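You operate a simulated robot arm through the tools that you are given. There is no shell and no other tool.

Carry out the task below with a simulated robot arm. There is one attempt and no reset: what you move stays moved.

JOB
Clamp the block with the purple end in the flat vice, brush the spatter off, then loosen the vice.
Fine: the wire brush with the teal back goes back to its spot; the block stays on the vice's bed; leave the stop and the other blocks. Set down upright: wire brush with the teal back. What is to be rubbed or washed off counts as gone when no trace of it is left.

The check looks at the end state, three seconds after you hand in, the way a careful person would. Anything else that was tipped, shoved, dropped, spilled or broken makes it a failure.

ROBOT AND FRAMES
A 7-joint arm with a fingered hand, fixed in place. Base frame: the origin is on the floor under the middle of its stand, x ahead of it, y to its left, z up; the work surface is at about z = 86. Lengths are in cm, angles in rad, forces in N, time in s.
With the tool pointing down near the work surface it reaches from about 32 to 70 cm from the base axis. Its first joint turns from -1.204 to 3.002 rad. Payload 3.4 kg.
The tool frame sits at the grasp point between the pads (the TCP): z along the fingers, y along the line on which they close. The tips reach 2.5 cm beyond it. The gripper opens to 8.8 cm; its body begins 2.9 cm behind the TCP. The gripper is a hand of 5 fingers: y runs from the thumb to the fingers, the wrist lies at [-1.3, -9.7, -16.2] in the tool frame, and closing takes about 1.5 s.
Orientation is that of the tool frame in the base frame, as a unit quaternion [x, y, z, w]. With the fingers straight down and the wrist toward the robot, the tool's x, y and z point along [0, 1, 0], [1, 0, 0] and [0, 0, -1] of the base frame.

CONTROLS
- The arm moves only by the tool drive_tool. Its argument "series" is a list of rows, each a list of 7 numbers: the finger opening in cm, from 0 to 8.8, then the shift along the base's x, y, z in cm, then the turn, a rotation vector about the base's x, y, z in rad. In form: [[claw, x, y, z, wx, wy, wz], ...]. A call has 1 to 20 rows; each row shifts and turns the commanded pose from where the row before left it. Each row takes 0.2 s and may step no farther than 5 cm and 0.15 rad from the row before; otherwise, or with a gripper value out of range, the whole call is refused. Where a pose cannot be reached the arm comes as near as it can. A force on the tool above 40 N (or 10 N above the force at the start of the call, whichever is more), or a blocked arm, ends the call early, and 0.2 s more pass. The fingers move at their own pace (about 15.3 cm/s each) and stop on an object; they squeeze with about 29 N. The grip force told is the motor's: it shows also when the fingers shut on nothing. Time passes only in rows, and 0.2 s behind the last, so rows that do not move let the fingers close. It gives the time, the measured TCP pose, the force on the tool (base axes), the opening and the grip force at its end, in the units of the frame above (readings bear some noise), with the torque about the TCP (base axes, N m) and any sound that the robot's microphone picked up.
- Cameras (640 x 400 px; columns grow to the right, rows downward): "scene" is fixed at [22.38, -63.32, 149.54]; the picture's right is [0.85, -0.52, 0.00], its down [-0.41, -0.68, -0.60] and it looks along [0.31, 0.52, -0.80] (base axes); focal length 256 px, centre (320, 200). "wrist" rides on the gripper at [5.9, -7.9, -10.5] in the tool frame; the picture's right is [-0.73, 0.32, -0.61], its down [-0.62, -0.68, 0.38] and it looks along [-0.29, 0.66, 0.70] (tool axes); focal length 234 px, centre (320, 200). There is no depth. A picture from a camera that has moved, and an enlarged one, comes with that camera's place and axes in the base frame and with its lens. The place of the scene camera against the robot may be out by one fixed shift of up to 2.5 cm in any direction.
- capture(camera): a new picture of that camera. The clock stands still meanwhile.
- move_column(by): slides the trunk up (or, below 0, down) by that many cm; the arm rides with it, the base frame stays. It gives what a move gives, with no picture.
- grasp_type(shape): the hand has 5 fingers and takes this shape, open, in about a second: jaw (thumb against the fingers, like two jaws); tri (thumb and two fingers); tip (a fingertip pinch); poke (one finger out to press); point (the index stretched); flat (the hand flat); cup (the hand cupped); fist (a fist). The gripper value then closes the fingers along that shape, each until it touches; the sizes above hold for jaw. It gives what a move gives, with no picture.
- close_up(camera, box): a new picture of the part [left, top, right, bottom] of that camera's present view, enlarged. The clock stands still meanwhile.
- hand_in(): hands the job in; it is judged then, once.

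Places have to be worked out from the pictures, the camera data and where the tool is seen. Open the gripper and draw the arm clear of the work before you hand the job in, unless the task says otherwise.

The tools are called after ">>>" as name(argument=value, ...) on one line, values as JSON. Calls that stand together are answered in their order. drive_tool: Moves the arm, as the interface text tells. Its arguments: {"type":"object","properties":{"series":{"type":"array","items":{"type":"array","items":{"type":"number"}}}},"required":["series"]} The other tools are called the same way: move_column (by) moves the trunk up or down; grasp_type (shape) gives the hand a shape; capture (camera) takes a picture; close_up (camera, box) takes an enlarged picture of a part of a camera's view; hand_in () hands the job in.

At the start:

```text
time: 0.0
tcp_pos: [41.93, -16.12, 116.56]
tcp_rot: [0.707, 0.707, 0.0, 0.0]
force: [-1.0, 0.6, 0.5]
torque: [-0.02, -0.01, 0.03]
opening: 8.76
finger_force: 0.0
shape: jaw
trunk travel left (down, up): [-67.5, 26.5]
```

scene: 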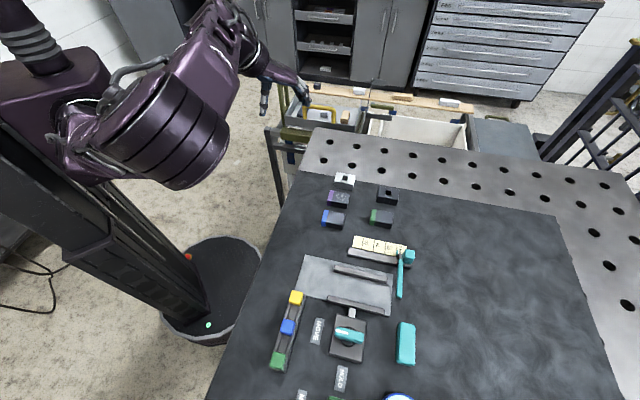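
wrist: 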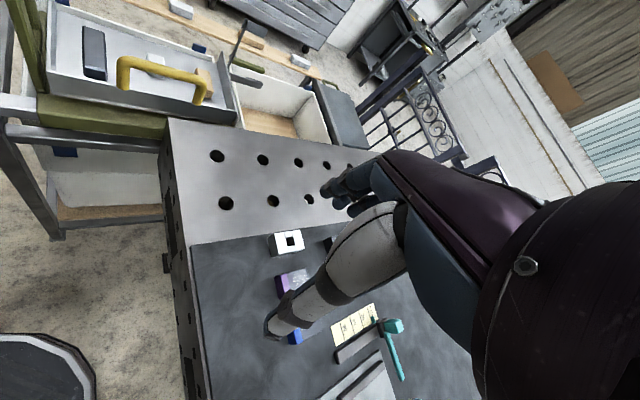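

I'll begin by looking closer at the scene: the vice, the blocks, the brush and the labels.

>>> close_up(camera="scene", box=[260, 160, 460, 285])

>>> close_up(camera="scene", box=[240, 275, 440, 400])

>>> close_up(camera="scene", box=[300, 165, 420, 240])

```text
3.20 times, centred on (360, 222) of scene
camera zoom: at [22.38, -63.32, 149.54], right [0.85, -0.52, 0.0], down [-0.41, -0.68, -0.6], along [0.31, 0.52, -0.8], focal length 818 px, centre (192, 128)
```

zoom: 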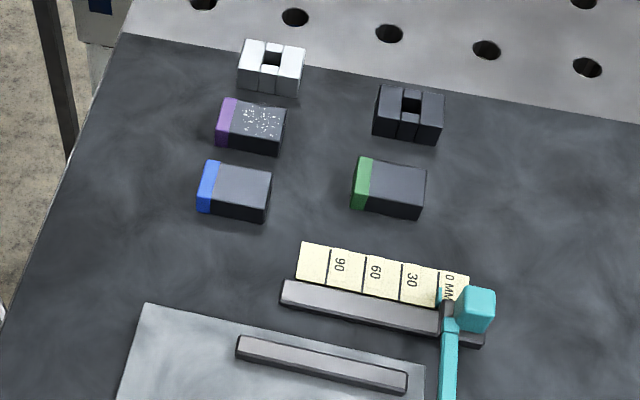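

```text
3.20 times, centred on (340, 338) of scene
camera zoom: at [22.38, -63.32, 149.54], right [0.85, -0.52, 0.0], down [-0.41, -0.68, -0.6], along [0.31, 0.52, -0.8], focal length 818 px, centre (256, -240)
```

zoom: 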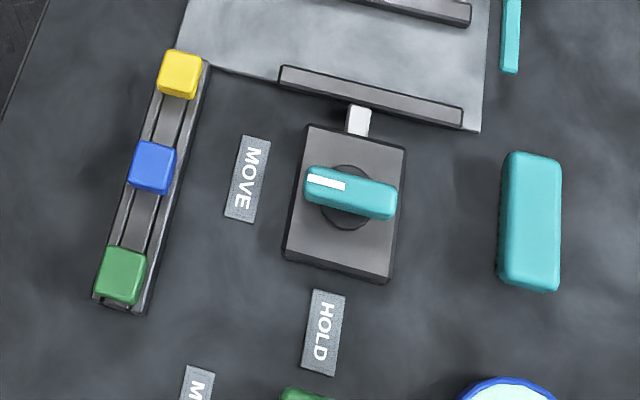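

```text
5.33 times, centred on (360, 202) of scene
camera zoom: at [22.38, -63.32, 149.54], right [0.85, -0.52, 0.0], down [-0.41, -0.68, -0.6], along [0.31, 0.52, -0.8], focal length 1362 px, centre (107, 187)
```

zoom: 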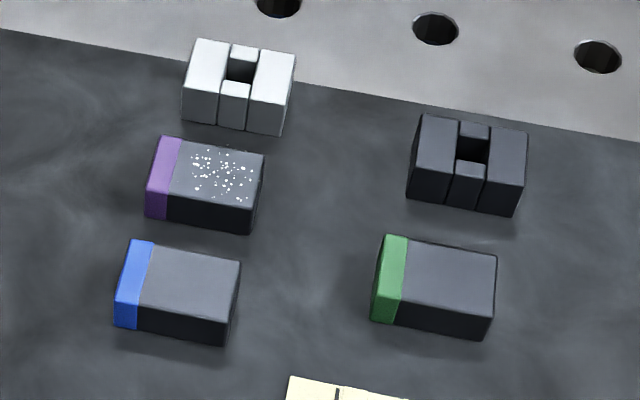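

The scene shows the purple-ended block with white spatter at about (51, -27), the vice near (40, -48), and a MOVE/HOLD knob near (32, -58). I'll swing the arm round at its present height so the wrist camera shows the vice area.

>>> drive_tool(series=[[8.8, -1, -2, 0, 0, 0, -0.15], [8.8, -1, -2, 0, 0, 0, -0.15], [8.8, -1, -2, 0, 0, 0, -0.15], [8.8, -1, -2, 0, 0, 0, -0.15], [8.8, -1, -2, 0, 0, 0, -0.15], [8.8, -1, -2, 0, 0, 0, -0.15], [8.8, -1, -2, 0, 0, 0, -0.15], [8.8, 0, 0, 0, 0, 0, 0]])

>>> capture(camera="wrist")

>>> capture(camera="scene")

```text
time: 1.8
tcp_pos: [35.32, -21.4, 117.14]
tcp_rot: [0.966, 0.257, 0.0, -0.001]
force: [0.1, 0.4, 0.5]
torque: [0.04, -0.01, -0.01]
opening: 8.78
finger_force: 0.2
shape: jaw
out of reach, approached as far as the arm can: row 5, 6, 7
trunk travel left (down, up): [-67.5, 26.5]
```

```text
taken
camera wrist: at [36.56, -11.93, 127.68], right [-0.47, -0.64, 0.61], down [-0.88, 0.28, -0.38], along [0.08, -0.71, -0.7], focal length 234 px, centre (320, 200)
```

wrist: 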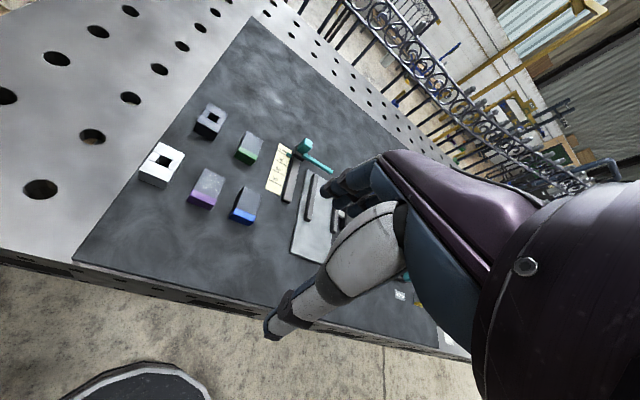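

```text
taken
```

scene: 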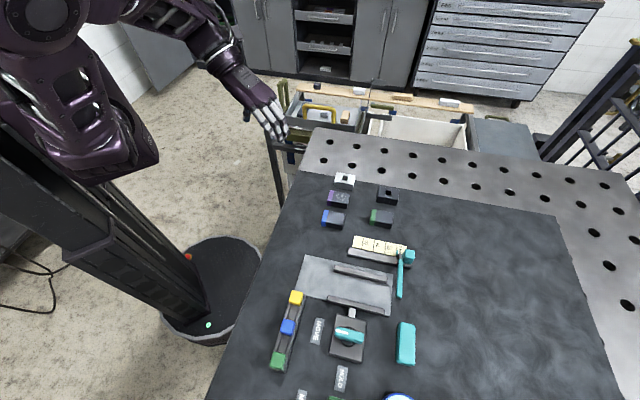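

The arm stopped short at y = -21.4 although it reached the orientation, so some limit sits near the column at this height. I'll try going lower and farther out to see what is reachable.

>>> drive_tool(series=[[8.8, 0, 0, -3, 0, 0, 0], [8.8, 0, 0, -3, 0, 0, 0], [8.8, 1, -2, -2, 0, 0, 0], [8.8, 1, -2, -1, 0, 0, 0], [8.8, 1, -2, 0, 0, 0, 0], [8.8, 0, -2, 0, 0, 0, 0], [8.8, 0, 0, 0, 0, 0, 0]])

>>> capture(camera="scene")

```text
time: 3.4
tcp_pos: [40.22, -23.66, 108.06]
tcp_rot: [0.966, 0.258, 0.0, 0.0]
force: [1.1, -0.2, 0.7]
torque: [-0.02, 0.03, 0.01]
opening: 8.78
finger_force: 0.0
shape: jaw
out of reach, approached as far as the arm can: row 3, 4, 5, 6
trunk travel left (down, up): [-67.5, 26.5]
```

```text
taken
```

scene: 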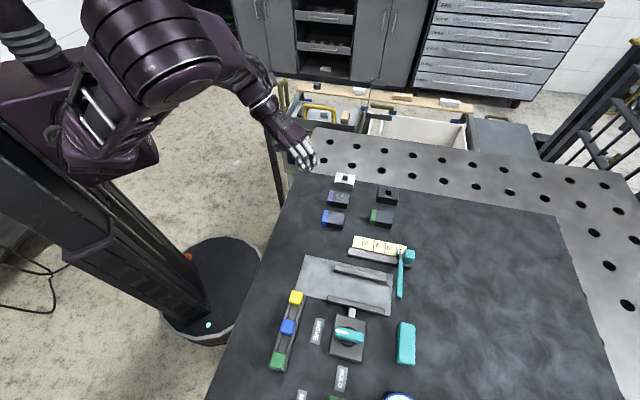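

The reach stop appears tied to the hand's azimuth (about -30°) at short radius, as if the elbow is out to the side. I'll go farther out, where the arm is straighter, and see if the azimuth opens up.

>>> drive_tool(series=[[8.8, 3, -2, 0, 0, 0, 0], [8.8, 3, -2, 0, 0, 0, 0], [8.8, 3, -2, 0, 0, 0, 0], [8.8, 2, -2, 0, 0, 0, 0], [8.8, 0, -3, 0, 0, 0, 0], [8.8, 0, -3, 0, 0, 0, 0], [8.8, 0, 0, 0, 0, 0, 0]])

>>> capture(camera="scene")

>>> capture(camera="wrist")

```text
time: 5.0
tcp_pos: [51.39, -37.75, 108.18]
tcp_rot: [0.966, 0.258, 0.0, 0.0]
force: [-0.1, -0.4, -0.8]
torque: [-0.03, 0.0, -0.02]
opening: 8.77
finger_force: 0.0
shape: jaw
trunk travel left (down, up): [-67.5, 26.5]
```

```text
taken
```

scene: 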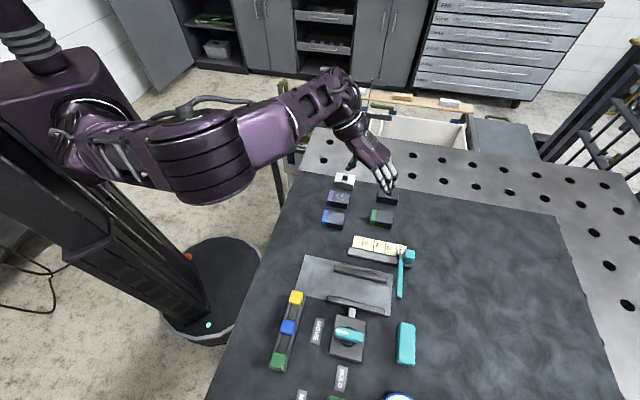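

```text
taken
camera wrist: at [52.51, -28.22, 118.58], right [-0.47, -0.64, 0.61], down [-0.88, 0.28, -0.38], along [0.08, -0.71, -0.7], focal length 234 px, centre (320, 200)
```

wrist: 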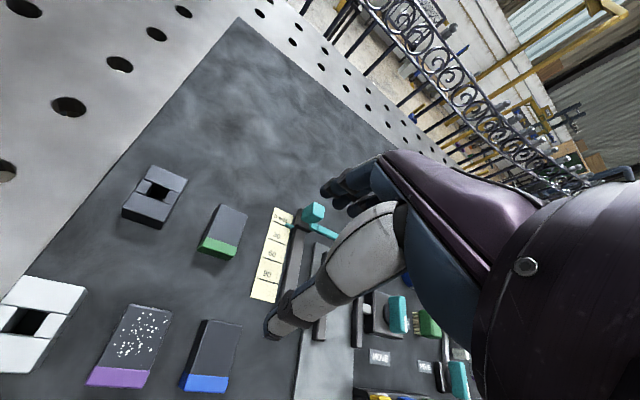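

That works at larger radius. The wrist view shows the vice, knob and other items partly behind the hand; I'll sweep further round at this radius for a better look.

>>> drive_tool(series=[[8.8, -2, -2, 0, 0, 0, 0], [8.8, -2, -2, 0, 0, 0, 0], [8.8, -2, -2, 0, 0, 0, 0], [8.8, -2, -2, 0, 0, 0, 0], [8.8, 0, 0, 0, 0, 0, 0]])

>>> capture(camera="scene")

>>> capture(camera="wrist")

```text
time: 6.2
tcp_pos: [45.63, -46.36, 107.13]
tcp_rot: [0.966, 0.258, 0.0, 0.001]
force: [0.4, 0.5, -0.1]
torque: [-0.03, 0.01, -0.01]
opening: 8.8
finger_force: 0.1
shape: jaw
out of reach, approached as far as the arm can: row 3, 4
trunk travel left (down, up): [-67.5, 26.5]
```

```text
taken
```

scene: 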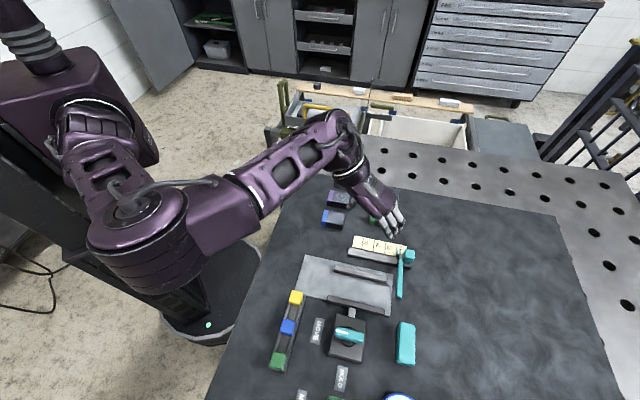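

```text
taken
camera wrist: at [46.76, -36.78, 117.6], right [-0.47, -0.64, 0.61], down [-0.88, 0.28, -0.38], along [0.08, -0.71, -0.7], focal length 234 px, centre (320, 200)
```

wrist: 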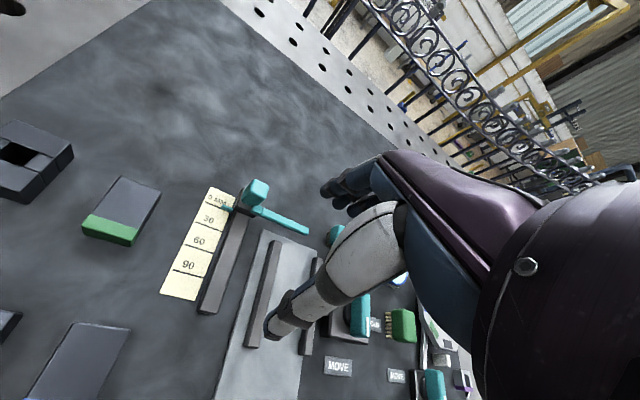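

The wrist view now shows more items past the thumb (a second MOVE knob, a green-backed brush-like piece, more teal things). I'll enlarge both views of that corner.

>>> close_up(camera="wrist", box=[300, 270, 480, 400])

>>> close_up(camera="wrist", box=[160, 160, 360, 300])

>>> close_up(camera="scene", box=[280, 320, 440, 400])

>>> close_up(camera="scene", box=[330, 225, 450, 315])

```text
3.08 times, centred on (390, 335) of wrist
camera zoom: at [46.76, -36.78, 117.6], right [-0.47, -0.64, 0.61], down [-0.88, 0.28, -0.38], along [0.08, -0.71, -0.7], focal length 720 px, centre (105, -215)
```

zoom: 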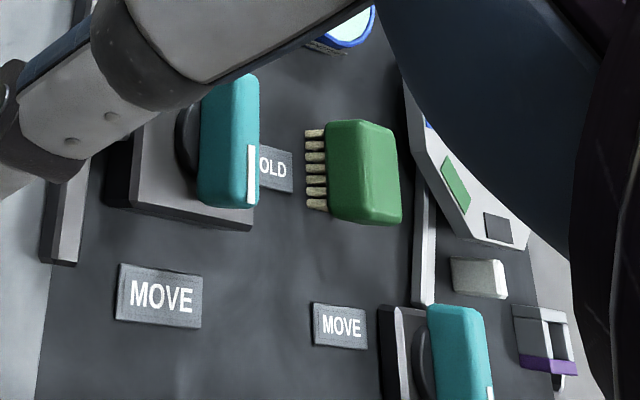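

```text
2.86 times, centred on (260, 230) of wrist
camera zoom: at [46.76, -36.78, 117.6], right [-0.47, -0.64, 0.61], down [-0.88, 0.28, -0.38], along [0.08, -0.71, -0.7], focal length 669 px, centre (491, 114)
```

zoom: 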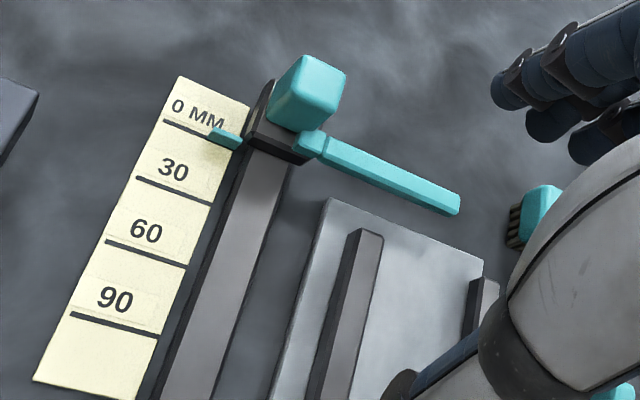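

```text
4.00 times, centred on (360, 360) of scene
camera zoom: at [22.38, -63.32, 149.54], right [0.85, -0.52, 0.0], down [-0.41, -0.68, -0.6], along [0.31, 0.52, -0.8], focal length 1022 px, centre (160, -440)
```

zoom: 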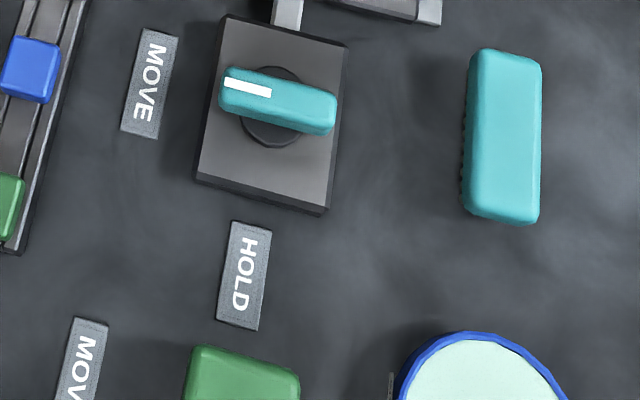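

```text
4.44 times, centred on (390, 270) of scene
camera zoom: at [22.38, -63.32, 149.54], right [0.85, -0.52, 0.0], down [-0.41, -0.68, -0.6], along [0.31, 0.52, -0.8], focal length 1135 px, centre (9, -111)
```

zoom: 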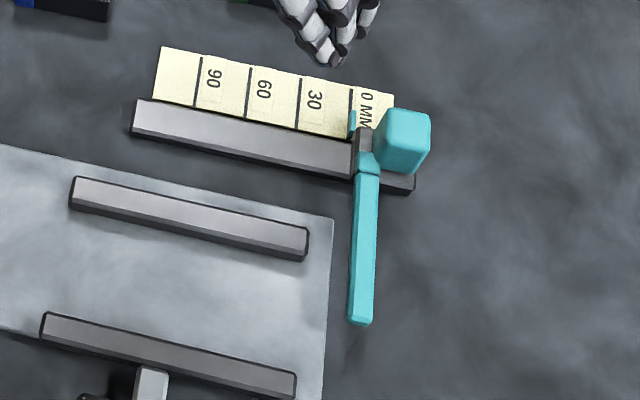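

Now it's clear: the teal-backed brush stands bristles-down beyond the vice (around (41,-68)), the teal thing on the scale is the stop, and a green-backed brush is a distractor. I'll test how far out the arm reaches with the hand high above everything, since the brush looks far.

>>> close_up(camera="scene", box=[330, 130, 430, 250])

>>> drive_tool(series=[[8.8, 1, -1.2, 0, 0, 0, 0], [8.8, 1, -1.2, 0, 0, 0, 0], [8.8, 1, -1.2, 0, 0, 0, 0], [8.8, 1, -1.2, 0, 0, 0, 0], [8.8, 1, -1.2, 0, 0, 0, 0], [8.8, 1, -1.2, 0, 0, 0, 0], [8.8, 1, -1.2, 0, 0, 0, 0], [8.8, 1, -1.2, 0, 0, 0, 0], [8.8, 0, 0, 0, 0, 0, 0]])

>>> capture(camera="wrist")

>>> capture(camera="scene")

```text
3.33 times, centred on (380, 190) of scene
camera zoom: at [22.38, -63.32, 149.54], right [0.85, -0.52, 0.0], down [-0.41, -0.68, -0.6], along [0.31, 0.52, -0.8], focal length 852 px, centre (120, 233)
```

zoom: 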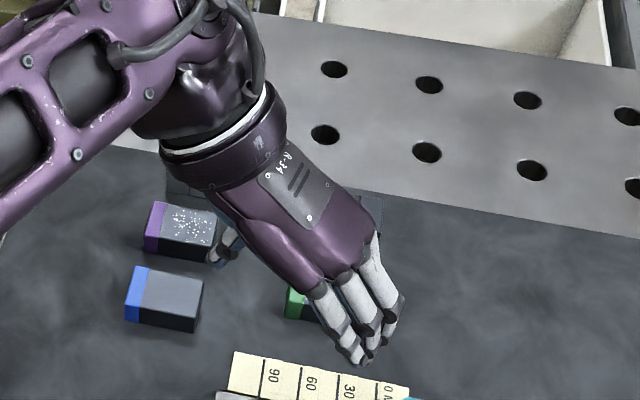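

```text
time: 8.2
tcp_pos: [53.42, -55.91, 107.19]
tcp_rot: [0.966, 0.258, 0.0, -0.001]
force: [-1.4, 0.6, -0.4]
torque: [0.01, -0.01, 0.01]
opening: 8.77
finger_force: 0.1
shape: jaw
trunk travel left (down, up): [-67.5, 26.5]
```

```text
taken
camera wrist: at [54.71, -46.41, 117.6], right [-0.47, -0.64, 0.61], down [-0.88, 0.28, -0.38], along [0.08, -0.71, -0.7], focal length 234 px, centre (320, 200)
```

wrist: 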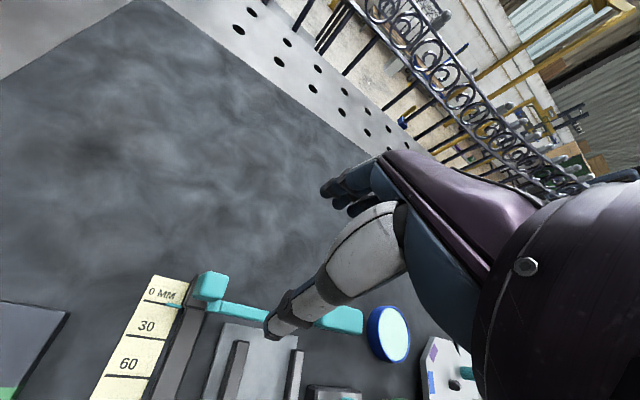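

```text
taken
```

scene: 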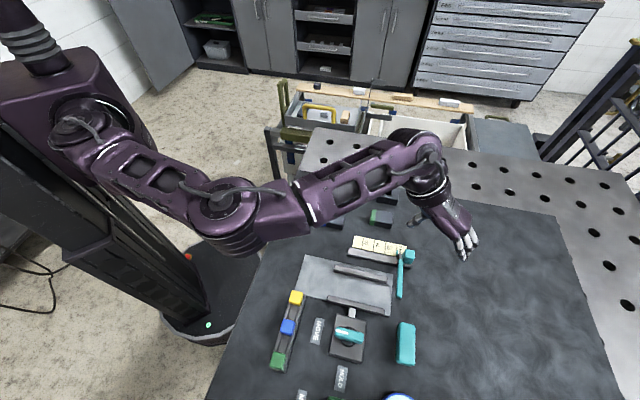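

The arm reached r = 77 cm without complaint. Now I'll sweep the azimuth toward the brush at this radius and height.

>>> drive_tool(series=[[8.8, -1.3, -1.0, 0, 0, 0, 0], [8.8, -1.3, -1.0, 0, 0, 0, 0], [8.8, -1.3, -1.0, 0, 0, 0, 0], [8.8, -1.3, -1.0, 0, 0, 0, 0], [8.8, -1.3, -1.0, 0, 0, 0, 0], [8.8, -1.3, -1.0, 0, 0, 0, 0], [8.8, 0, 0, 0, 0, 0, 0]])

>>> capture(camera="wrist")

>>> capture(camera="scene")

```text
time: 9.8
tcp_pos: [45.78, -61.86, 107.06]
tcp_rot: [0.966, 0.258, 0.0, 0.0]
force: [-0.2, 0.1, 0.5]
torque: [0.0, -0.01, 0.0]
opening: 8.77
finger_force: 0.0
shape: jaw
trunk travel left (down, up): [-67.5, 26.5]
```

```text
taken
camera wrist: at [46.97, -52.31, 117.49], right [-0.47, -0.64, 0.61], down [-0.88, 0.28, -0.38], along [0.08, -0.71, -0.7], focal length 234 px, centre (320, 200)
```

wrist: 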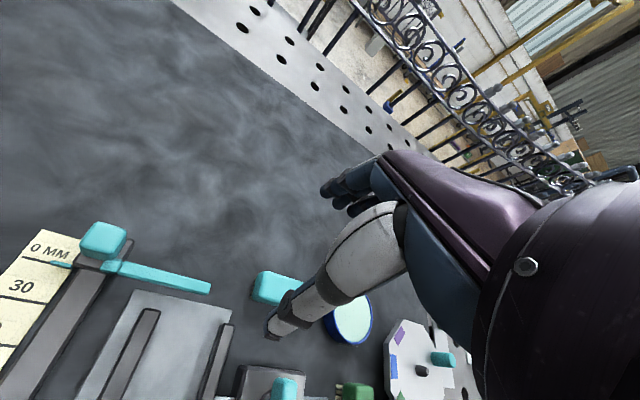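

```text
taken
```

scene: 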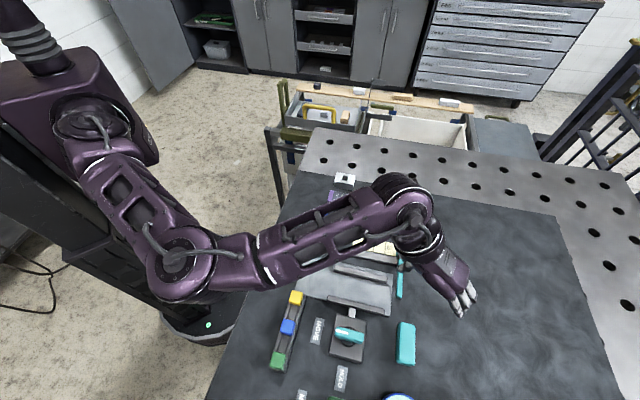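

No limit hit so far at (45.8, -61.9). I'll continue to right above the brush spot (about (41,-68)) staying at z≈107 to see whether the arm can get there.

>>> drive_tool(series=[[8.8, -1, -1.2, 0, 0, 0, 0], [8.8, -1, -1.2, 0, 0, 0, 0], [8.8, -1, -1.2, 0, 0, 0, 0], [8.8, -1, -1.2, 0, 0, 0, 0], [8.8, -1, -1.2, 0, 0, 0, 0], [8.8, 0, 0, 0, 0, 0, 0]])

>>> capture(camera="wrist")

>>> capture(camera="scene")

```text
time: 11.2
tcp_pos: [40.67, -67.82, 107.06]
tcp_rot: [0.966, 0.258, 0.0, 0.0]
force: [-0.6, 0.4, -0.3]
torque: [0.01, -0.01, -0.01]
opening: 8.78
finger_force: 0.0
shape: jaw
trunk travel left (down, up): [-67.5, 26.5]
```

```text
taken
camera wrist: at [41.83, -58.3, 117.54], right [-0.47, -0.64, 0.61], down [-0.88, 0.28, -0.38], along [0.08, -0.71, -0.7], focal length 234 px, centre (320, 200)
```

wrist: 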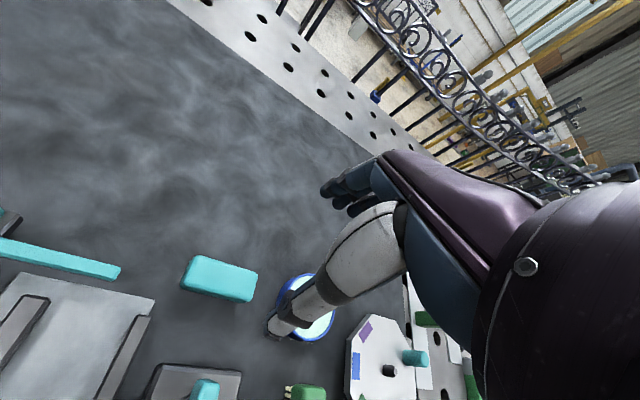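

```text
taken
```

scene: 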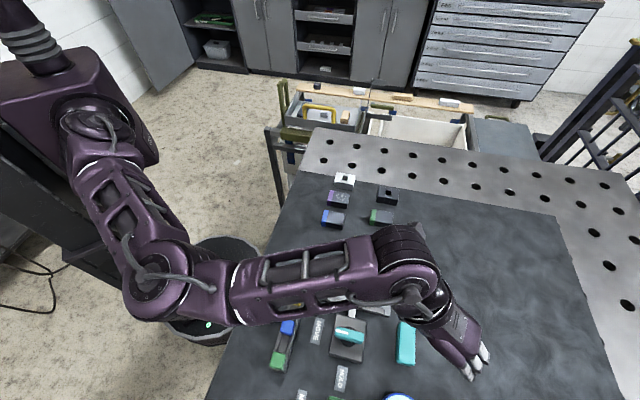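

The arm reaches over the brush. The brush is now fully in the wrist view, so I'll zoom in to locate it and the knob precisely.

>>> close_up(camera="wrist", box=[160, 230, 320, 330])

>>> close_up(camera="wrist", box=[0, 200, 256, 400])

>>> close_up(camera="wrist", box=[260, 260, 480, 400])

```text
4.00 times, centred on (240, 280) of wrist
camera zoom: at [41.83, -58.3, 117.54], right [-0.47, -0.64, 0.61], down [-0.88, 0.28, -0.38], along [0.08, -0.71, -0.7], focal length 937 px, centre (640, -120)
```

zoom: 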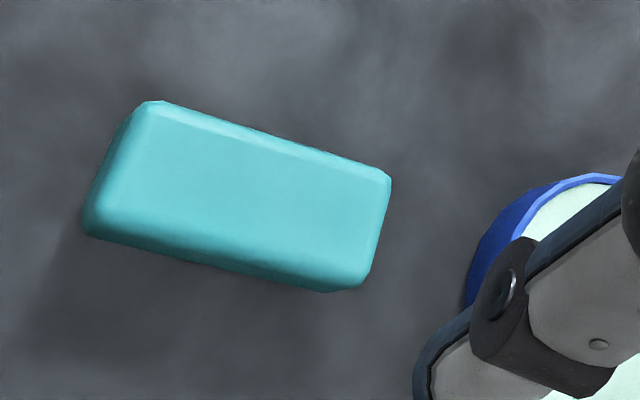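

```text
2.00 times, centred on (128, 300) of wrist
camera zoom: at [41.83, -58.3, 117.54], right [-0.47, -0.64, 0.61], down [-0.88, 0.28, -0.38], along [0.08, -0.71, -0.7], focal length 468 px, centre (704, 0)
```

zoom: 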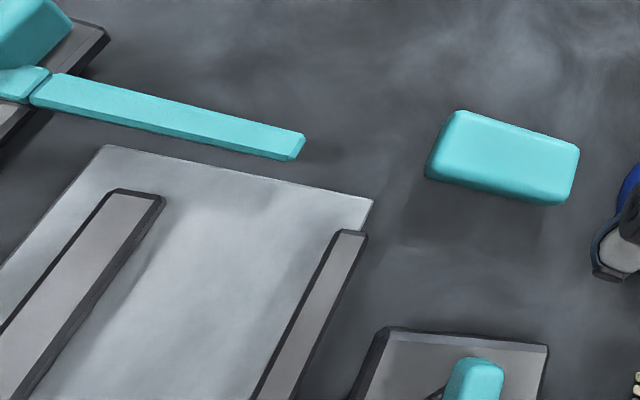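

```text
2.86 times, centred on (370, 330) of wrist
camera zoom: at [41.83, -58.3, 117.54], right [-0.47, -0.64, 0.61], down [-0.88, 0.28, -0.38], along [0.08, -0.71, -0.7], focal length 669 px, centre (177, -171)
```

zoom: 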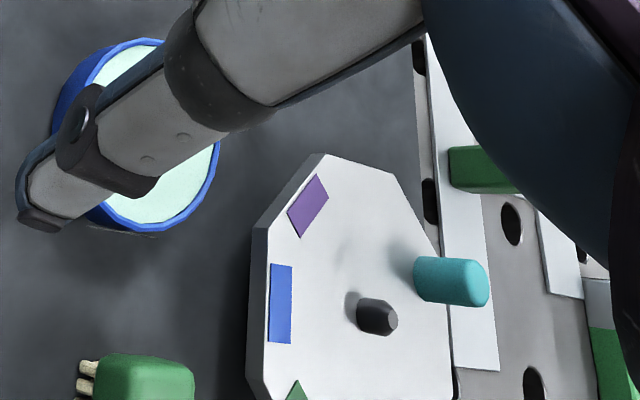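

The arm reaches the brush spot at this radius. Everything on the bench is laid out at 45°: jaws run along (0.71,-0.71), the brush centre is about (41.3,-67.5), and the knob about (32,-60.5). Now I'll go back to the purple block at about (50,-29) with yaw -45° and look at it from above.

>>> drive_tool(series=[[8.8, 2.5, 2.5, 0, 0, 0, 0], [8.8, 3, 3, 0, 0, 0, 0.03], [8.8, 3, 3, 0, 0, 0, 0.03], [8.8, 3, 4, 0, 0, 0, 0.03], [8.8, 2, 4.5, 0, 0, 0, 0.03], [8.8, 1, 4.5, 0, 0, 0, 0.03], [8.8, 0, 4.5, 0, 0, 0, 0.03], [8.8, -1.5, 4, 0, 0, 0, 0.03], [8.8, -1.5, 4, 0, 0, 0, 0.03], [8.8, -1.5, 3, 0, 0, 0, 0.02], [8.8, -0.7, 1.7, 0, 0, 0, 0], [8.8, 0, 0, 0, 0, 0, 0]])

>>> capture(camera="wrist")

```text
time: 13.8
tcp_pos: [50.0, -29.03, 107.09]
tcp_rot: [0.925, 0.381, 0.0, 0.0]
force: [0.2, -0.2, -0.2]
torque: [-0.03, -0.03, -0.01]
opening: 8.79
finger_force: 0.0
shape: jaw
trunk travel left (down, up): [-67.5, 26.5]
```

```text
taken
camera wrist: at [48.67, -19.61, 117.54], right [-0.29, -0.74, 0.61], down [-0.92, 0.04, -0.38], along [0.26, -0.67, -0.7], focal length 234 px, centre (320, 200)
```

wrist: 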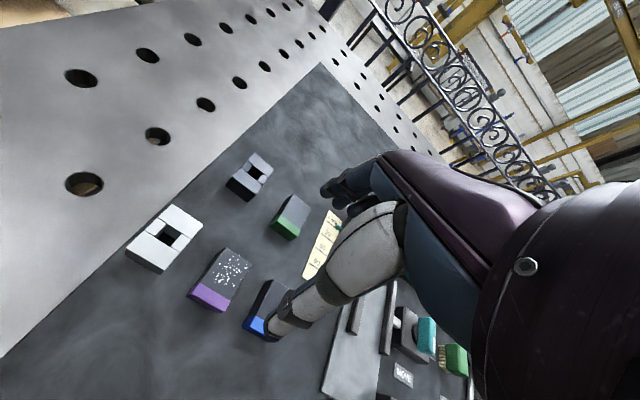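

The block is right beneath the tool in the wrist view. I'll zoom in on it to fix its place.

>>> close_up(camera="wrist", box=[140, 220, 300, 345])

>>> close_up(camera="wrist", box=[300, 260, 500, 400])

```text
3.20 times, centred on (220, 282) of wrist
camera zoom: at [48.67, -19.61, 117.54], right [-0.29, -0.74, 0.61], down [-0.92, 0.04, -0.38], along [0.26, -0.67, -0.7], focal length 749 px, centre (640, -64)
```

zoom: 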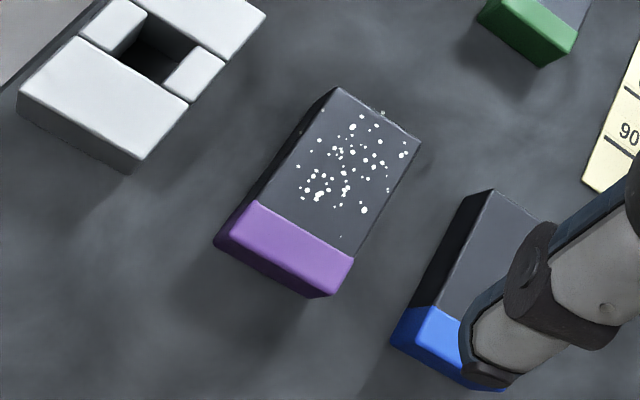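

```text
2.86 times, centred on (400, 330) of wrist
camera zoom: at [48.67, -19.61, 117.54], right [-0.29, -0.74, 0.61], down [-0.92, 0.04, -0.38], along [0.26, -0.67, -0.7], focal length 669 px, centre (91, -171)
```

zoom: 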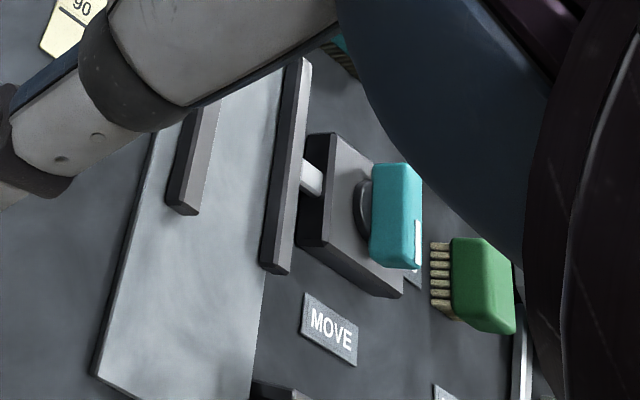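

Block centre works out to about (50.7,-29.2): 6 cm along (0.71,-0.71), 4 cm wide, with about 3.6 cm clear on each side. To fit fingers between the vice jaws, I'll look at the narrower "tri" shape here at safe height.

>>> grasp_type(shape="tri")

>>> capture(camera="wrist")

>>> close_up(camera="scene", box=[300, 120, 420, 230])

```text
time: 14.7
tcp_pos: [49.97, -29.13, 107.14]
tcp_rot: [0.925, 0.381, -0.001, 0.0]
force: [0.1, 0.3, -0.2]
torque: [-0.02, 0.0, -0.01]
opening: 8.77
finger_force: 0.1
shape: tri
trunk travel left (down, up): [-67.5, 26.5]
```

```text
taken
camera wrist: at [48.68, -19.59, 117.54], right [-0.29, -0.74, 0.61], down [-0.92, 0.04, -0.38], along [0.26, -0.67, -0.7], focal length 234 px, centre (320, 200)
```

wrist: 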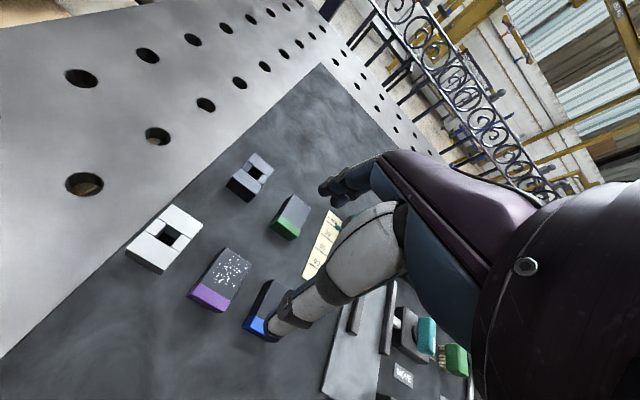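

```text
3.64 times, centred on (360, 175) of scene
camera zoom: at [22.38, -63.32, 149.54], right [0.85, -0.52, 0.0], down [-0.41, -0.68, -0.6], along [0.31, 0.52, -0.8], focal length 929 px, centre (174, 291)
```

zoom: 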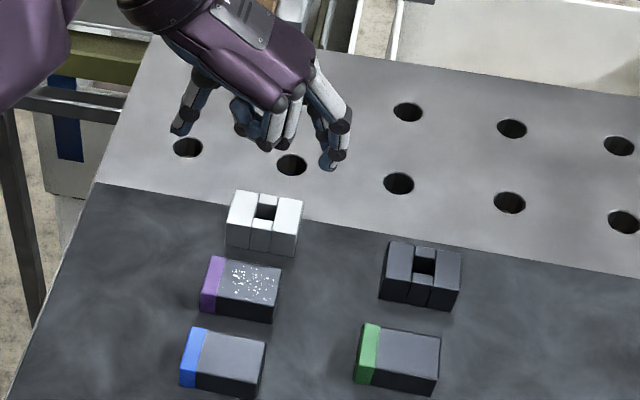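

The tri shape gives thumb plus two fingers centred on the TCP with the other fingers curled out of the way, which suits the vice gap. I'll align over the block and descend to a hover first.

>>> drive_tool(series=[[8.8, 0.67, -0.1, -2, 0, 0, 0], [8.8, 0, 0, -3, 0, 0, 0], [8.8, 0, 0, -3, 0, 0, 0], [8.8, 0, 0, -3, 0, 0, 0], [8.8, 0, 0, 0, 0, 0, 0]])

>>> capture(camera="wrist")

>>> close_up(camera="scene", box=[290, 140, 410, 240])

```text
time: 15.9
tcp_pos: [50.52, -29.16, 96.26]
tcp_rot: [0.924, 0.381, 0.0, 0.001]
force: [0.4, -0.1, -0.8]
torque: [-0.03, 0.0, -0.02]
opening: 8.79
finger_force: 0.1
shape: tri
trunk travel left (down, up): [-67.5, 26.5]
```

```text
taken
camera wrist: at [49.15, -19.68, 106.69], right [-0.29, -0.74, 0.61], down [-0.92, 0.04, -0.38], along [0.26, -0.67, -0.7], focal length 234 px, centre (320, 200)
```

wrist: 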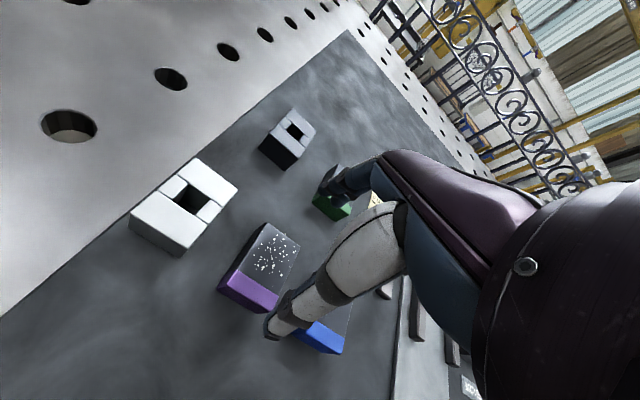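

```text
4.00 times, centred on (350, 190) of scene
camera zoom: at [22.38, -63.32, 149.54], right [0.85, -0.52, 0.0], down [-0.41, -0.68, -0.6], along [0.31, 0.52, -0.8], focal length 1022 px, centre (200, 240)
```

zoom: 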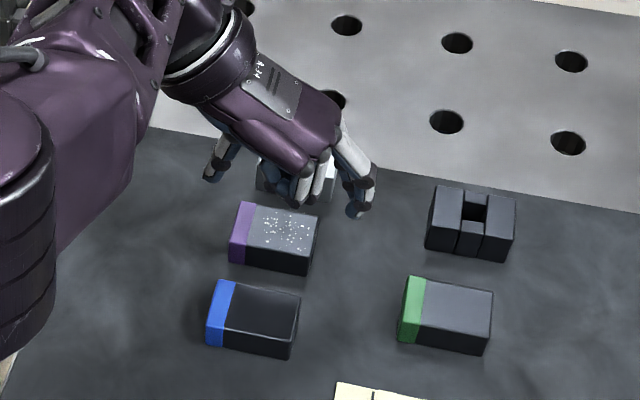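

Alignment looks right, fingers straddle the block ends. I'll descend to TCP z≈89.3 and close.

>>> drive_tool(series=[[8.8, 0.1, 0, -2.5, 0, 0, 0], [8.8, 0, 0, -2.5, 0, 0, 0], [8.8, 0, 0, -1.2, 0, 0, 0], [8.8, 0, 0, -0.6, 0, 0, 0], [8.8, 0, 0, 0, 0, 0, 0]])

>>> capture(camera="wrist")

>>> close_up(camera="scene", box=[290, 140, 410, 240])

```text
time: 17.1
tcp_pos: [50.71, -29.24, 89.42]
tcp_rot: [0.925, 0.38, 0.0, 0.001]
force: [0.0, -0.5, 2.0]
torque: [-0.05, -0.04, -0.03]
opening: 8.75
finger_force: 0.0
shape: tri
trunk travel left (down, up): [-67.5, 26.5]
```

```text
taken
camera wrist: at [49.3, -19.75, 99.8], right [-0.29, -0.74, 0.61], down [-0.92, 0.04, -0.38], along [0.26, -0.67, -0.7], focal length 234 px, centre (320, 200)
```

wrist: 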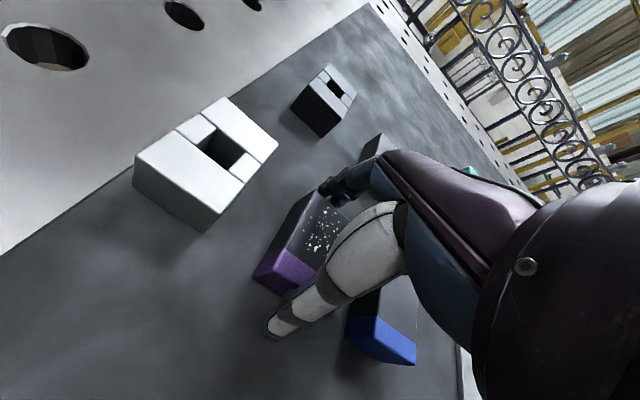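

```text
4.00 times, centred on (350, 190) of scene
camera zoom: at [22.38, -63.32, 149.54], right [0.85, -0.52, 0.0], down [-0.41, -0.68, -0.6], along [0.31, 0.52, -0.8], focal length 1022 px, centre (200, 240)
```

zoom: 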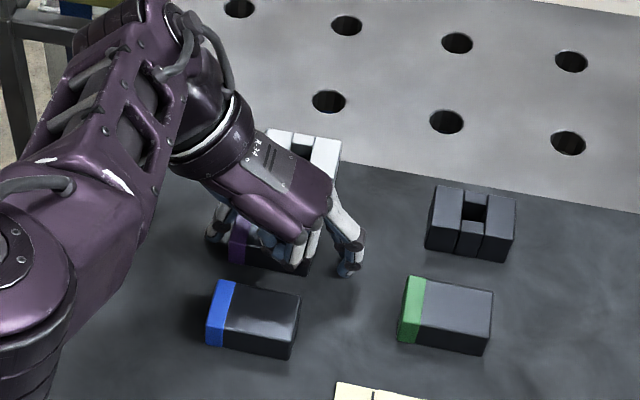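

The fingers straddle both ends (thumb on the purple end). Closing to grip.

>>> drive_tool(series=[[6.5, 0, 0, 0, 0, 0, 0], [5.5, 0, 0, 0, 0, 0, 0], [4.5, 0, 0, 0, 0, 0, 0], [4.0, 0, 0, 0, 0, 0, 0], [4.0, 0, 0, 0, 0, 0, 0], [4.0, 0, 0, 0, 0, 0, 0]])

>>> capture(camera="wrist")

>>> close_up(camera="scene", box=[290, 140, 410, 240])

```text
time: 18.5
tcp_pos: [50.63, -29.31, 89.32]
tcp_rot: [0.925, 0.381, 0.0, 0.0]
force: [-0.7, 0.6, 2.1]
torque: [-0.09, -0.09, 0.0]
opening: 5.36
finger_force: 28.8
shape: tri
trunk travel left (down, up): [-67.5, 26.5]
```

```text
taken
camera wrist: at [49.29, -19.73, 99.81], right [-0.29, -0.74, 0.61], down [-0.92, 0.04, -0.38], along [0.26, -0.67, -0.7], focal length 234 px, centre (320, 200)
```

wrist: 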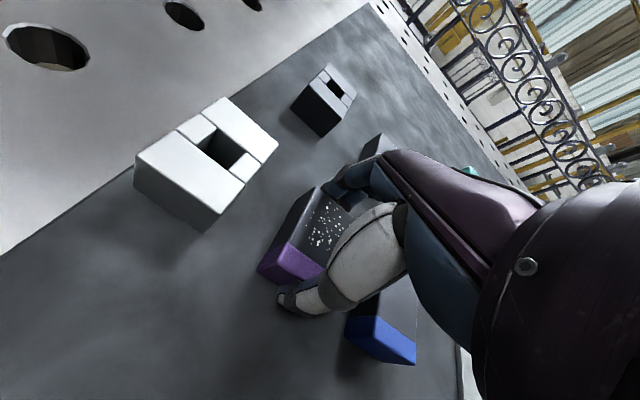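

```text
4.00 times, centred on (350, 190) of scene
camera zoom: at [22.38, -63.32, 149.54], right [0.85, -0.52, 0.0], down [-0.41, -0.68, -0.6], along [0.31, 0.52, -0.8], focal length 1022 px, centre (200, 240)
```

zoom: 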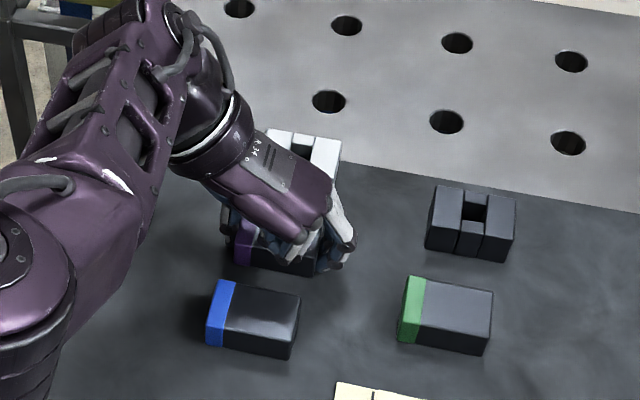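

It reads 5.36 cm opening with 28.8 N grip, so the block is held lengthwise. I'll lift straight up and check.

>>> drive_tool(series=[[4.0, 0, 0, 0.7, 0, 0, 0], [4.0, 0, 0, 1, 0, 0, 0], [4.0, 0, 0, 2, 0, 0, 0], [4.0, 0, 0, 3, 0, 0, 0], [4.0, 0, 0, 3, 0, 0, 0], [4.0, 0, 0, 0, 0, 0, 0]])

>>> capture(camera="wrist")

>>> close_up(camera="scene", box=[290, 140, 410, 240])

```text
time: 19.9
tcp_pos: [50.82, -29.13, 98.94]
tcp_rot: [0.924, 0.381, 0.0, -0.001]
force: [-0.5, -0.4, -5.6]
torque: [0.01, -0.02, 0.01]
opening: 5.35
finger_force: 29.0
shape: tri
trunk travel left (down, up): [-67.5, 26.5]
```

```text
taken
camera wrist: at [49.53, -19.67, 109.35], right [-0.29, -0.74, 0.61], down [-0.92, 0.04, -0.38], along [0.26, -0.67, -0.7], focal length 234 px, centre (320, 200)
```

wrist: 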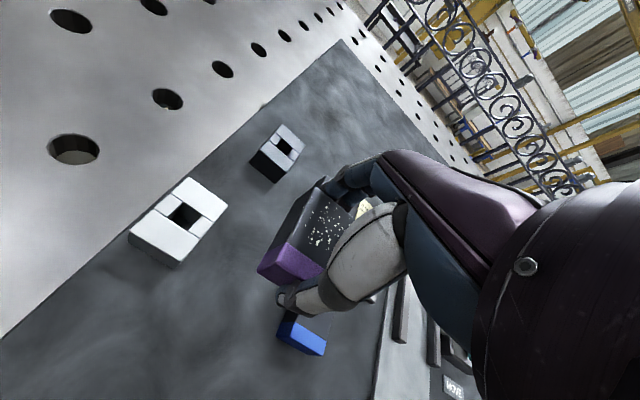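

```text
4.00 times, centred on (350, 190) of scene
camera zoom: at [22.38, -63.32, 149.54], right [0.85, -0.52, 0.0], down [-0.41, -0.68, -0.6], along [0.31, 0.52, -0.8], focal length 1022 px, centre (200, 240)
```

zoom: 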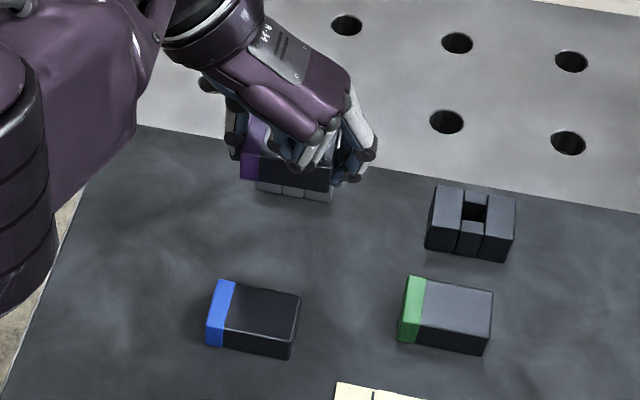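

Lifted cleanly (about 5.6 N). From both cameras I place the vice jaws' inner faces at about v=-6.3 and -12.5 (v along (0.71,0.71)), so the gap centre is about (40.0,-53.3). I'll raise the trunk a bit to ease the first-joint limit on that side and then carry the block over.

>>> move_column(by=12)

>>> drive_tool(series=[[4.0, 1.5, -3, -1, 0, 0, 0], [4.0, 1, -3, -1, 0, 0, 0], [4.0, 0, -3, -1, 0, 0, 0], [4.0, -1, -3, -1, 0, 0, 0], [4.0, -1.5, -3, -1, 0, 0, 0], [4.0, 0, 0, 0, 0, 0, 0]])

```text
time: 21.4
tcp_pos: [50.84, -29.16, 110.85]
tcp_rot: [0.925, 0.381, -0.001, -0.001]
force: [0.1, 0.6, -4.2]
torque: [-0.04, 0.01, -0.01]
opening: 5.36
finger_force: 29.3
shape: tri
trunk travel left (down, up): [-79.5, 14.5]
```

```text
time: 22.8
tcp_pos: [50.99, -44.03, 105.84]
tcp_rot: [0.925, 0.381, -0.002, -0.001]
force: [0.4, -0.1, -4.3]
torque: [0.02, 0.01, -0.03]
opening: 5.38
finger_force: 28.9
shape: tri
trunk travel left (down, up): [-79.5, 14.5]
```

No limits so far, block still held. Continuing toward the vice at z≈104.

>>> drive_tool(series=[[4.0, -1.5, -2, -0.5, 0, 0, 0], [4.0, -2, -2, -0.5, 0, 0, 0], [4.0, -2, -2, -0.5, 0, 0, 0], [4.0, -2, -1.6, -0.5, 0, 0, 0], [4.0, -2, -1.2, 0, 0, 0, 0], [4.0, -1.5, -0.5, 0, 0, 0, 0], [4.0, 0, 0, 0, 0, 0, 0]])

>>> capture(camera="wrist")

>>> capture(camera="scene")

```text
time: 24.4
tcp_pos: [39.87, -53.52, 103.83]
tcp_rot: [0.925, 0.381, 0.0, 0.0]
force: [0.0, 0.1, -4.5]
torque: [-0.01, 0.0, -0.04]
opening: 5.36
finger_force: 29.2
shape: tri
trunk travel left (down, up): [-79.5, 14.5]
```

```text
taken
camera wrist: at [38.47, -43.96, 114.37], right [-0.29, -0.74, 0.61], down [-0.92, 0.04, -0.38], along [0.26, -0.67, -0.7], focal length 234 px, centre (320, 200)
```

wrist: 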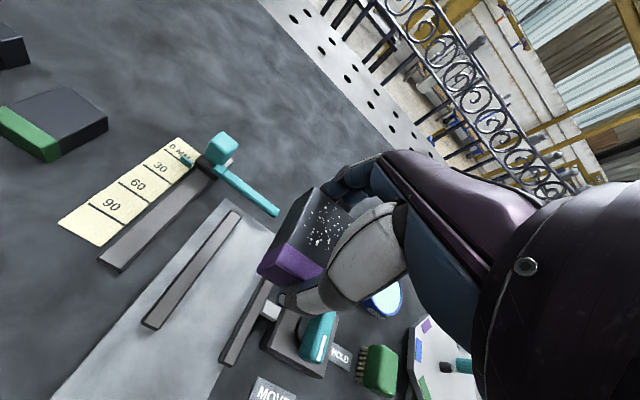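

```text
taken
```

scene: 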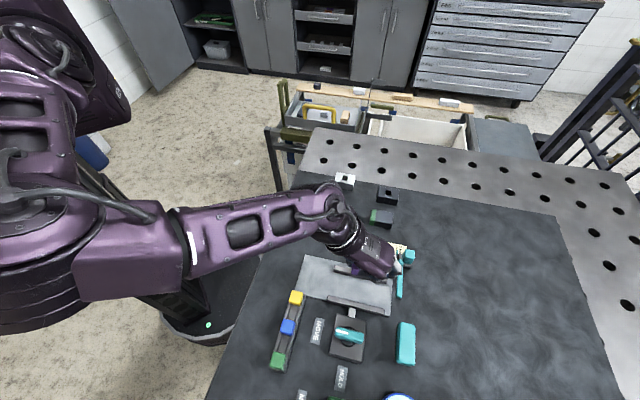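

Reached. Both jaws are visible beside the held block; I'll zoom for exact jaw positions.

>>> close_up(camera="wrist", box=[120, 190, 320, 370])

>>> close_up(camera="scene", box=[290, 220, 430, 330])

```text
2.22 times, centred on (220, 280) of wrist
camera zoom: at [38.47, -43.96, 114.37], right [-0.29, -0.74, 0.61], down [-0.92, 0.04, -0.38], along [0.26, -0.67, -0.7], focal length 520 px, centre (542, 22)
```

zoom: 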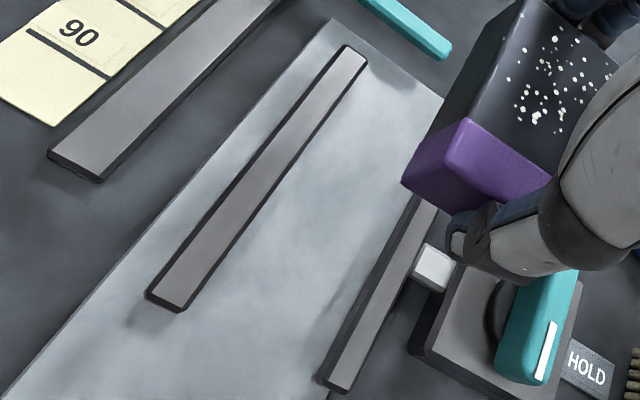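

```text
3.64 times, centred on (360, 275) of scene
camera zoom: at [22.38, -63.32, 149.54], right [0.85, -0.52, 0.0], down [-0.41, -0.68, -0.6], along [0.31, 0.52, -0.8], focal length 929 px, centre (174, -73)
```

zoom: 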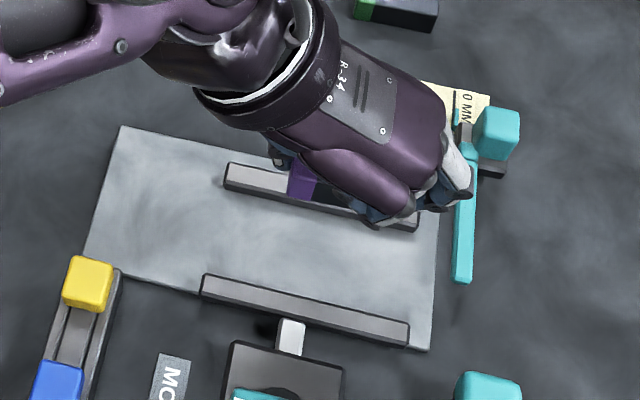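

Jaw inner faces confirmed at v = -6.35 and -12.5; the block is centred on the TCP across. I'll nudge by 0.15 cm and descend to just above the bed, then look.

>>> drive_tool(series=[[4.0, 0.15, 0.15, -2, 0, 0, 0], [4.0, 0, 0, -3, 0, 0, 0], [4.0, 0, 0, -3, 0, 0, 0], [4.0, 0, 0, -2.5, 0, 0, 0], [4.0, 0, 0, -1, 0, 0, 0], [4.0, 0, 0, 0, 0, 0, 0]])

>>> capture(camera="wrist")

>>> close_up(camera="scene", box=[290, 230, 430, 340])

```text
time: 25.8
tcp_pos: [39.97, -53.26, 92.29]
tcp_rot: [0.924, 0.381, 0.0, -0.001]
force: [-0.2, 0.2, -5.6]
torque: [0.04, -0.04, -0.02]
opening: 5.36
finger_force: 29.5
shape: tri
trunk travel left (down, up): [-79.5, 14.5]
```

```text
taken
camera wrist: at [38.58, -43.78, 102.82], right [-0.29, -0.74, 0.61], down [-0.92, 0.04, -0.38], along [0.26, -0.67, -0.7], focal length 234 px, centre (320, 200)
```

wrist: 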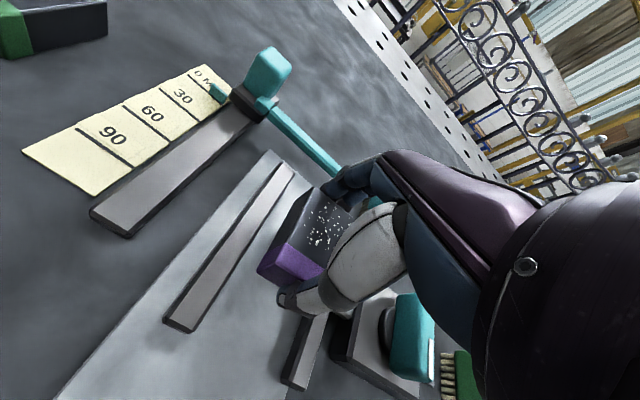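

```text
3.64 times, centred on (360, 285) of scene
camera zoom: at [22.38, -63.32, 149.54], right [0.85, -0.52, 0.0], down [-0.41, -0.68, -0.6], along [0.31, 0.52, -0.8], focal length 929 px, centre (174, -109)
```

zoom: 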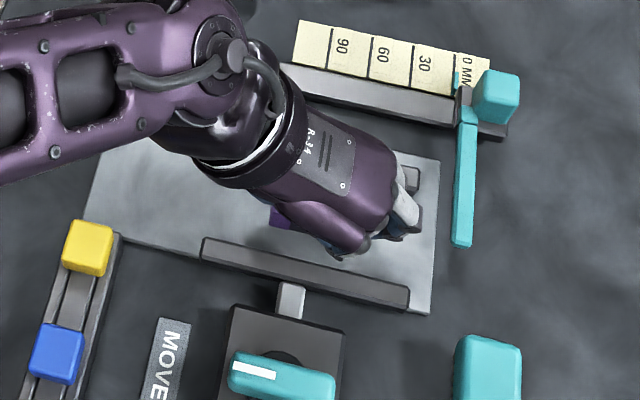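

The block is lined up between the jaws. Lowering in small steps toward contact with the bed.

>>> drive_tool(series=[[4.0, 0, 0, -0.5, 0, 0, 0], [4.0, 0, 0, -0.5, 0, 0, 0], [4.0, 0, 0, -0.4, 0, 0, 0], [4.0, 0, 0, -0.3, 0, 0, 0], [4.0, 0, 0, -0.2, 0, 0, 0], [4.0, 0, 0, 0, 0, 0, 0]])

```text
time: 27.2
tcp_pos: [40.01, -53.3, 90.47]
tcp_rot: [0.924, 0.381, 0.0, 0.001]
force: [0.3, -0.3, -5.0]
torque: [0.0, 0.03, 0.01]
opening: 5.36
finger_force: 29.2
shape: tri
trunk travel left (down, up): [-79.5, 14.5]
```

No contact yet (still carrying ~5 N). Lowering further in 0.15 cm steps.

>>> drive_tool(series=[[4.0, 0, 0, -0.15, 0, 0, 0], [4.0, 0, 0, -0.15, 0, 0, 0], [4.0, 0, 0, -0.15, 0, 0, 0], [4.0, 0, 0, 0, 0, 0, 0]])

```text
time: 28.2
tcp_pos: [40.03, -53.3, 90.09]
tcp_rot: [0.925, 0.381, 0.0, 0.0]
force: [-0.4, -0.1, -4.2]
torque: [0.0, -0.04, -0.01]
opening: 5.37
finger_force: 29.2
shape: tri
trunk travel left (down, up): [-79.5, 14.5]
```

>>> drive_tool(series=[[4.0, 0, 0, -0.12, 0, 0, 0], [4.0, 0, 0, -0.12, 0, 0, 0], [4.0, 0, 0, -0.12, 0, 0, 0], [4.0, 0, 0, 0, 0, 0, 0]])

```text
time: 29.2
tcp_pos: [39.95, -53.41, 89.92]
tcp_rot: [0.924, 0.381, 0.0, 0.002]
force: [3.4, -3.8, 10.7]
torque: [-0.03, -0.01, 0.0]
opening: 5.33
finger_force: 28.9
shape: tri
trunk travel left (down, up): [-79.5, 14.5]
```

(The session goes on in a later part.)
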